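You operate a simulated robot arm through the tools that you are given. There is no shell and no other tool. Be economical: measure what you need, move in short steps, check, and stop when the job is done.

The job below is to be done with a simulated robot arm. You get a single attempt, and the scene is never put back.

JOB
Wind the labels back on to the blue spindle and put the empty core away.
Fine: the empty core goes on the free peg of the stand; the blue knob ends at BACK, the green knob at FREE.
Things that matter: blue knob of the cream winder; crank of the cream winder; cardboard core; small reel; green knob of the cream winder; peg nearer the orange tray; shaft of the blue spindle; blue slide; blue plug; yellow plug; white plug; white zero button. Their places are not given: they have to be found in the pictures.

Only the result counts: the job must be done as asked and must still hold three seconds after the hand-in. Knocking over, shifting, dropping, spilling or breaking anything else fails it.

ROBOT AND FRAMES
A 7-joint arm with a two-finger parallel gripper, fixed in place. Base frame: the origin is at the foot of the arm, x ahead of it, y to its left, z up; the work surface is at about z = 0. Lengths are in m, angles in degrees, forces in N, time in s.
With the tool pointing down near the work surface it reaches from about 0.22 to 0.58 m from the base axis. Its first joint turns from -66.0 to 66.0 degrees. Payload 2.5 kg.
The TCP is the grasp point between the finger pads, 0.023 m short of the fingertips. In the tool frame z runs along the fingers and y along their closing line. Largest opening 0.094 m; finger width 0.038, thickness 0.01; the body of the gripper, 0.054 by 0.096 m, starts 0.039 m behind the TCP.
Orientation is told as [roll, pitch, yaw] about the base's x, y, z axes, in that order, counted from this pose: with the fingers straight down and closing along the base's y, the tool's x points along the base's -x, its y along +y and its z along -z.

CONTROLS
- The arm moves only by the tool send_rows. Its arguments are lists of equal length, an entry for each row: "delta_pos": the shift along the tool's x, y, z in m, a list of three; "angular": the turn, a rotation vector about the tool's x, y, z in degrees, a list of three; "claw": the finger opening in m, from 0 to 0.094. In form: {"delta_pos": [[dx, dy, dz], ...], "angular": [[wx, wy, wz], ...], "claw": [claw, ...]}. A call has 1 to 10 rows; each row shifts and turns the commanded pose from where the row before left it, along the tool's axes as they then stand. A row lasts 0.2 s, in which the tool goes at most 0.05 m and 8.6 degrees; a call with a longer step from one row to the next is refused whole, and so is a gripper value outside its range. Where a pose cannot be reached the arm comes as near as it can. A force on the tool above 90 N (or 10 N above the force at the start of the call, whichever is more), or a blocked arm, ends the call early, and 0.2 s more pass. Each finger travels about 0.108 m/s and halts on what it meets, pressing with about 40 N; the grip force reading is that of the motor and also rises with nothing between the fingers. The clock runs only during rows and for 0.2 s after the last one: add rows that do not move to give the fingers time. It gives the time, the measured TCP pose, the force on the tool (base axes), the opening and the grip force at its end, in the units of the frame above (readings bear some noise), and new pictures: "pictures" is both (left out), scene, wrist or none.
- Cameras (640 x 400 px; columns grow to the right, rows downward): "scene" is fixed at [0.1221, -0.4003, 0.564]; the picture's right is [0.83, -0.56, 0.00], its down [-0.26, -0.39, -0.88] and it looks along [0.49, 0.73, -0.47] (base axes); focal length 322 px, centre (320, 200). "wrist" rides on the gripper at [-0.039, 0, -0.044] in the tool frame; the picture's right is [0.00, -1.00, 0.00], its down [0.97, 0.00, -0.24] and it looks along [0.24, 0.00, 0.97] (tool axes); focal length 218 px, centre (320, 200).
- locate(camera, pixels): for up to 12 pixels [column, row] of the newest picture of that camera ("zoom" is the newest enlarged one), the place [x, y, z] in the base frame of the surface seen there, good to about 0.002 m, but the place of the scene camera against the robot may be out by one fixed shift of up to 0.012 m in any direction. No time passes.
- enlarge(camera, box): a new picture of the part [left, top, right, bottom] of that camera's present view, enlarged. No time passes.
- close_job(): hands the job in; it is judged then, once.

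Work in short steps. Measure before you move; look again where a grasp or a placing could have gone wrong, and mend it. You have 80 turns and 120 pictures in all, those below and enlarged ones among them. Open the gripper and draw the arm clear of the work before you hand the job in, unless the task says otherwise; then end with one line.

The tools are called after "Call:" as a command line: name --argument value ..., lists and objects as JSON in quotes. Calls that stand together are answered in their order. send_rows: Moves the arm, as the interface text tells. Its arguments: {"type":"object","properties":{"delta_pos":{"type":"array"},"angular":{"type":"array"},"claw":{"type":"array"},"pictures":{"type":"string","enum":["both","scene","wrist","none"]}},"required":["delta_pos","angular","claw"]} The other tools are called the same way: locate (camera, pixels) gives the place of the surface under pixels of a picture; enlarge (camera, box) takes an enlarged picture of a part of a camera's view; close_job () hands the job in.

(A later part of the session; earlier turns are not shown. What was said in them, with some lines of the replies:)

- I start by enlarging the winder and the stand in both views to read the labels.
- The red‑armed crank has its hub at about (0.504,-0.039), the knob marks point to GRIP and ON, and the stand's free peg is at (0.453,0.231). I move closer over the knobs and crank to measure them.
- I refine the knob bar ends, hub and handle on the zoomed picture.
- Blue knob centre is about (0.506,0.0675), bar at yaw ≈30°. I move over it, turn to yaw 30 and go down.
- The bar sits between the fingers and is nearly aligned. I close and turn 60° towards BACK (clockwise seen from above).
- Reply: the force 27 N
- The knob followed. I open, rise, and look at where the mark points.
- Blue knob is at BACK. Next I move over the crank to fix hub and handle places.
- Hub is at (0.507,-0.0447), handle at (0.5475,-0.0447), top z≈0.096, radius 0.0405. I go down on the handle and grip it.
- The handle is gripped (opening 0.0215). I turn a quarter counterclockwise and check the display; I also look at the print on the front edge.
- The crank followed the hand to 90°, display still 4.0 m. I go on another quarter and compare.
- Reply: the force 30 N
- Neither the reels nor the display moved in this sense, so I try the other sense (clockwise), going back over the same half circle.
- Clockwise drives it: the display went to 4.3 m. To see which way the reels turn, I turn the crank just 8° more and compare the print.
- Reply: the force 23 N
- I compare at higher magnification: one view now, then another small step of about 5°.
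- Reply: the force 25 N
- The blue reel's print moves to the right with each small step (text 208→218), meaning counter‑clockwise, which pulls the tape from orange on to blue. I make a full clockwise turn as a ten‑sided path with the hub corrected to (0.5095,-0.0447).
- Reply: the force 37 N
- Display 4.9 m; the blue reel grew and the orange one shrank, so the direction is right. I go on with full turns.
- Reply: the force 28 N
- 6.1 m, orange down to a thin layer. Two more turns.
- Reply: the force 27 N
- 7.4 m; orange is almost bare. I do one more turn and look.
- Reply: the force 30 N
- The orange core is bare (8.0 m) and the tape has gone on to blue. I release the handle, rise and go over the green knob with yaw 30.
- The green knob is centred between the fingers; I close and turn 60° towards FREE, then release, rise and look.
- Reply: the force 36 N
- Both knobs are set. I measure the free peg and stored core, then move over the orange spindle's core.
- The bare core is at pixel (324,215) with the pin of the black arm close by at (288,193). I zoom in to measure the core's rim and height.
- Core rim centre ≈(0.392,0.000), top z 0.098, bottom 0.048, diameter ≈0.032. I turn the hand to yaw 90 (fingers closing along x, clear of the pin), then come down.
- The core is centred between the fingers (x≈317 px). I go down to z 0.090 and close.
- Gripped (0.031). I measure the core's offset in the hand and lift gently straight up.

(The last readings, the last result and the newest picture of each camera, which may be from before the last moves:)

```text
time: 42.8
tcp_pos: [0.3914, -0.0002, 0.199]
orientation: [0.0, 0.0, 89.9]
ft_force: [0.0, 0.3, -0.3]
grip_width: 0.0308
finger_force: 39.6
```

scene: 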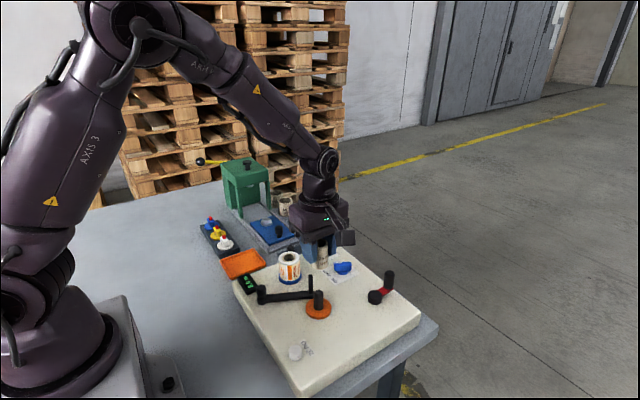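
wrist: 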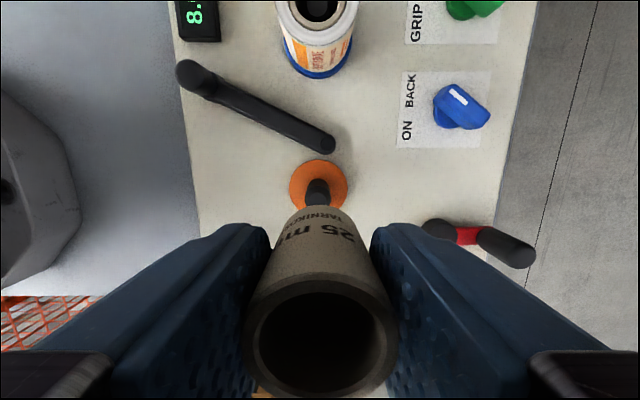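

The core came off cleanly. With yaw 90, tool x = −y and tool y = −x of the base; I carry it to short of the free peg so the wrist camera sees the peg.

Call:
send_rows --delta_pos '[[-0.0413, -0.0172, 0], [-0.0413, -0.0172, 0], [-0.0413, -0.0172, 0], [-0.0413, -0.0172, 0], [0, 0, 0.03], [0, 0, 0]]' --angular '[[0, 0, 0], [0, 0, 0], [0, 0, 0], [0, 0, 0], [0, 0, 0], [0, 0, 0]]' --claw '[0.025, 0.025, 0.025, 0.025, 0.025, 0.025]' --pictures "wrist"

Call:
enlarge --camera "wrist" --box '[240, 80, 400, 180]'

```text
time: 44.2
tcp_pos: [0.4599, 0.1651, 0.1704]
orientation: [-0.1, -0.1, 90.0]
ft_force: [0.4, -0.6, -0.2]
grip_width: 0.0312
finger_force: 40.4
```

wrist: 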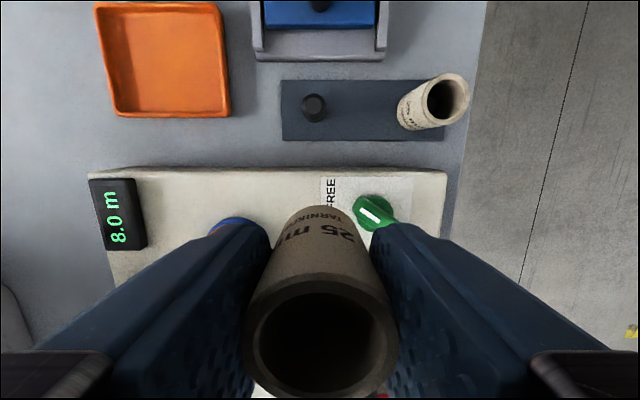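

```text
4.00 times, centred on (320, 130) of wrist
```

zoom: 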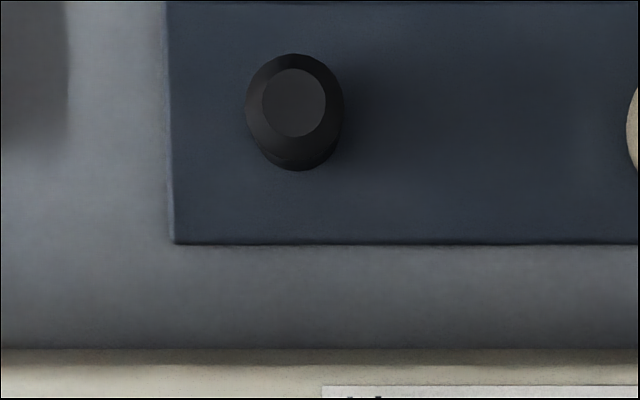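

I locate the peg top, and the core rim in the same picture, so that the offset comes out relative.

Call:
locate --camera "zoom" --pixels '[[294, 102], [264, 102], [324, 102], [294, 72], [294, 134], [250, 105], [340, 105], [400, 220], [40, 60]]'

Call:
locate --camera "wrist" --pixels '[[250, 340], [394, 340], [322, 282], [322, 394], [320, 56], [320, 80]]'

```text
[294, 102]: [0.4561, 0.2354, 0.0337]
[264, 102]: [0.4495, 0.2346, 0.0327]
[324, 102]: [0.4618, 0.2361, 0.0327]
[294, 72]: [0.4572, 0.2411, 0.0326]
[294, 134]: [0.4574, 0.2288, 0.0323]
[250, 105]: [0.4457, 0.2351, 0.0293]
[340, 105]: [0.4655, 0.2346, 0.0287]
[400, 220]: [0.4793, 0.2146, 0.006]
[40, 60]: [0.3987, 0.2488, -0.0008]
```

```text
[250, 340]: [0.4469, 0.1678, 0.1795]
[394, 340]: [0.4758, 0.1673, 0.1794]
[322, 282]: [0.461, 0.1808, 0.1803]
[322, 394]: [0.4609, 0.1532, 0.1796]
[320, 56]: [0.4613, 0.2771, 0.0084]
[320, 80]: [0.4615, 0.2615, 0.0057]
```

Relative shift core→peg is (-0.0057, +0.068). I move above the peg and come down to just above it.

Call:
send_rows --delta_pos '[[-0.034, 0.0028, 0], [-0.034, 0.0029, 0], [0, 0, 0.03], [0, 0, 0.03], [0, 0, 0.022], [0, 0, 0]]' --angular '[[0, 0, 0], [0, 0, 0], [0, 0, 0], [0, 0, 0], [0, 0, 0], [0, 0, 0]]' --claw '[0.025, 0.025, 0.025, 0.025, 0.025, 0.025]' --pictures "both"

Call:
enlarge --camera "scene" --box '[250, 200, 370, 275]'

```text
time: 45.6
tcp_pos: [0.4556, 0.2328, 0.0882]
orientation: [-0.1, 0.1, 90.0]
ft_force: [-0.1, -0.5, -0.1]
grip_width: 0.0309
finger_force: 40.4
```

scene: 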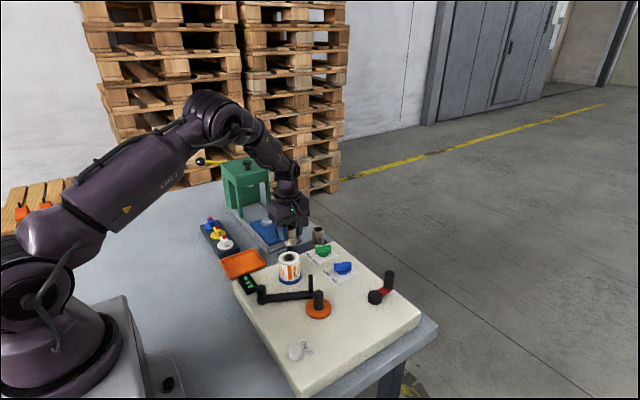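
wrist: 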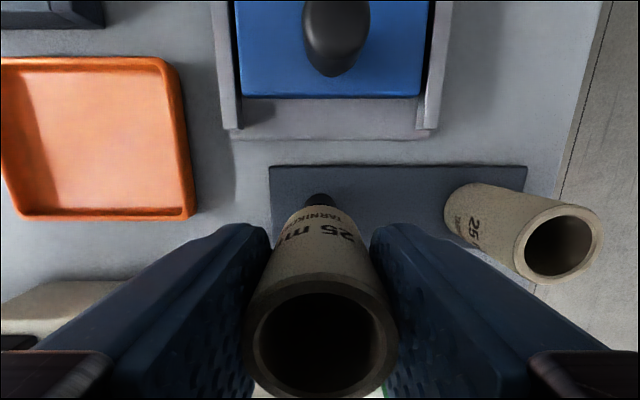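

```text
5.33 times, centred on (310, 238) of scene
```

zoom: 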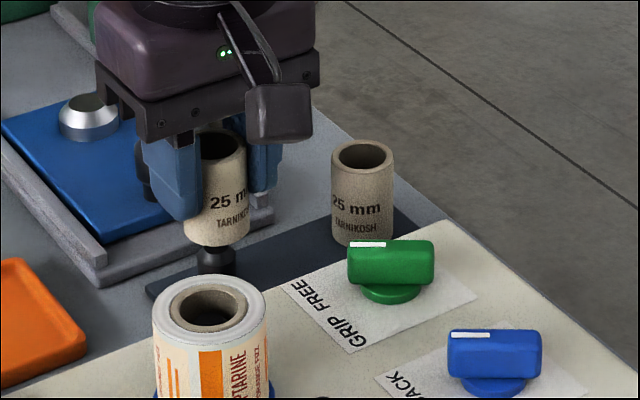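

The core stands right above the peg (core bottom ≈217, peg ≈216 px). I lower a bit on to it and check the force.

Call:
send_rows --delta_pos '[[0, 0, 0.006], [0, 0, 0.006], [0, 0, 0.006], [0, 0, 0.004], [0, 0, 0]]' --angular '[[0, 0, 0], [0, 0, 0], [0, 0, 0], [0, 0, 0], [0, 0, 0]]' --claw '[0.025, 0.025, 0.025, 0.025, 0.025]' --pictures "none"

Call:
enlarge --camera "scene" --box '[250, 200, 370, 275]'

```text
time: 46.8
tcp_pos: [0.4557, 0.2336, 0.0655]
orientation: [0.0, -0.1, 89.9]
ft_force: [0.2, 0.8, 0.6]
grip_width: 0.0309
finger_force: 40.4
```

```text
5.33 times, centred on (310, 238) of scene
```

zoom: 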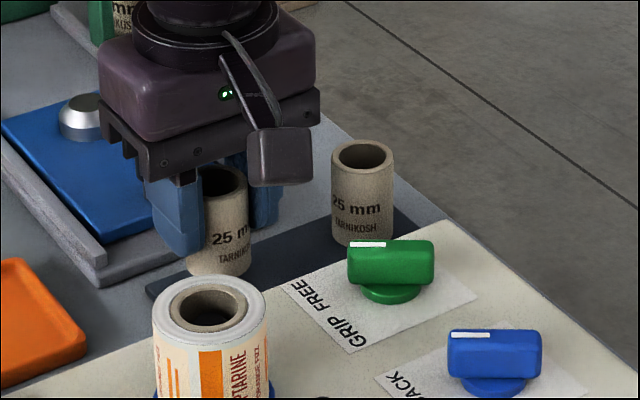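

No force: the core is slipping over the peg. I lower the rest down to the stand.

Call:
send_rows --delta_pos '[[0, 0, 0.006], [0, 0, 0.006], [0, 0, 0.004], [0, 0, 0]]' --angular '[[0, 0, 0], [0, 0, 0], [0, 0, 0], [0, 0, 0]]' --claw '[0.025, 0.025, 0.025, 0.025]' --pictures "none"

```text
time: 47.8
tcp_pos: [0.4552, 0.2328, 0.05]
orientation: [0.0, 0.1, 90.0]
ft_force: [0.3, 0.4, 0.4]
grip_width: 0.0311
finger_force: 40.3
```

Contact is expected at about z 0.0485; I lower 1.2 mm more, open to 0.055 and rise.

Call:
send_rows --delta_pos '[[0, 0, 0.0012], [0, 0, 0], [0, 0, 0], [0, 0, 0], [0, 0, -0.02], [0, 0, -0.04], [0, 0, -0.04]]' --angular '[[0, 0, 0], [0, 0, 0], [0, 0, 0], [0, 0, 0], [0, 0, 0], [0, 0, 0], [0, 0, 0]]' --claw '[0.025, 0.025, 0.055, 0.055, 0.055, 0.055, 0.055]' --pictures "both"

Call:
enlarge --camera "scene" --box '[210, 200, 410, 325]'

```text
time: 49.4
tcp_pos: [0.4545, 0.2323, 0.1488]
orientation: [0.1, -0.1, 89.9]
ft_force: [0.3, 0.7, 0.0]
grip_width: 0.055
finger_force: 0.1
```

scene: 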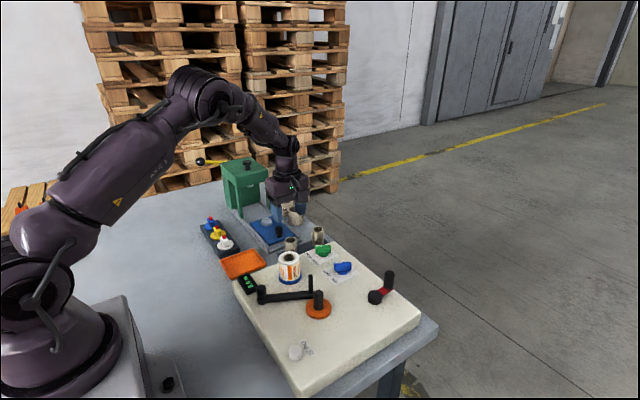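
wrist: 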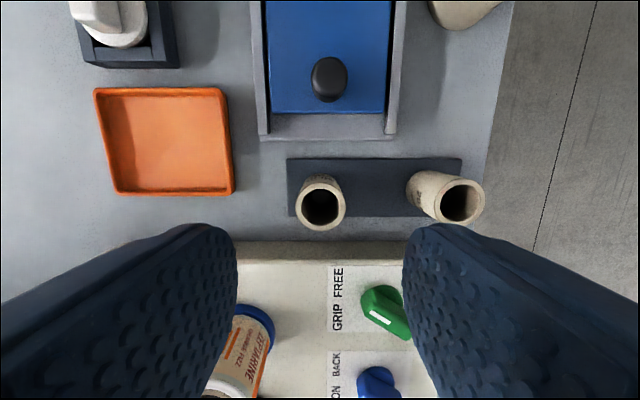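

```text
3.20 times, centred on (310, 262) of scene
```

zoom: 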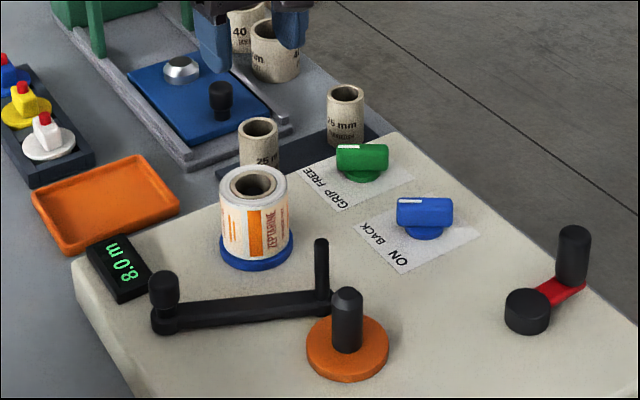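

The core sits on its peg flush like its neighbour, knobs at BACK and FREE. I draw the arm up and back, and then hand in.

Call:
send_rows --delta_pos '[[0, 0, -0.04], [0, 0, -0.04], [0, 0, -0.04], [0.04, 0.02, 0], [0.04, 0.02, 0]]' --angular '[[0, 0, 0], [0, 0, 0], [0, 0, 0], [0, 0, 0], [0, 0, 0]]' --claw '[0.06, 0.06, 0.06, 0.06, 0.06]' --pictures "both"

```text
time: 50.6
tcp_pos: [0.4141, 0.1525, 0.268]
orientation: [0.0, 0.0, 90.1]
ft_force: [0.6, -0.3, -0.6]
grip_width: 0.06
finger_force: 0.1
```

scene: 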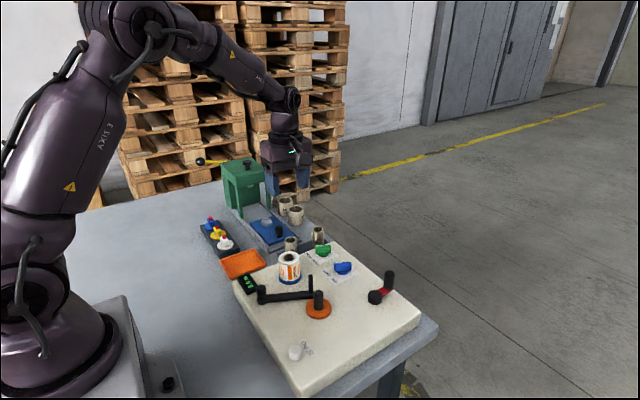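
wrist: 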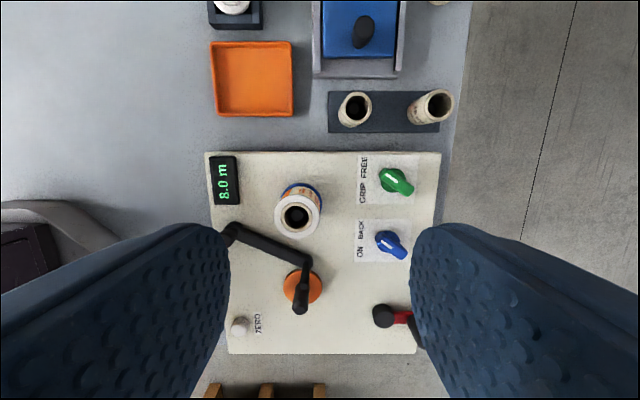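

Everything is in place and the arm is clear, so I hand in.

Call:
close_job

```text
The job is handed in.
```

I wound the labels fully back on to the blue spindle and put the empty core on the free peg of the stand. The blue knob is at BACK and the green knob at FREE, and the job is handed in.
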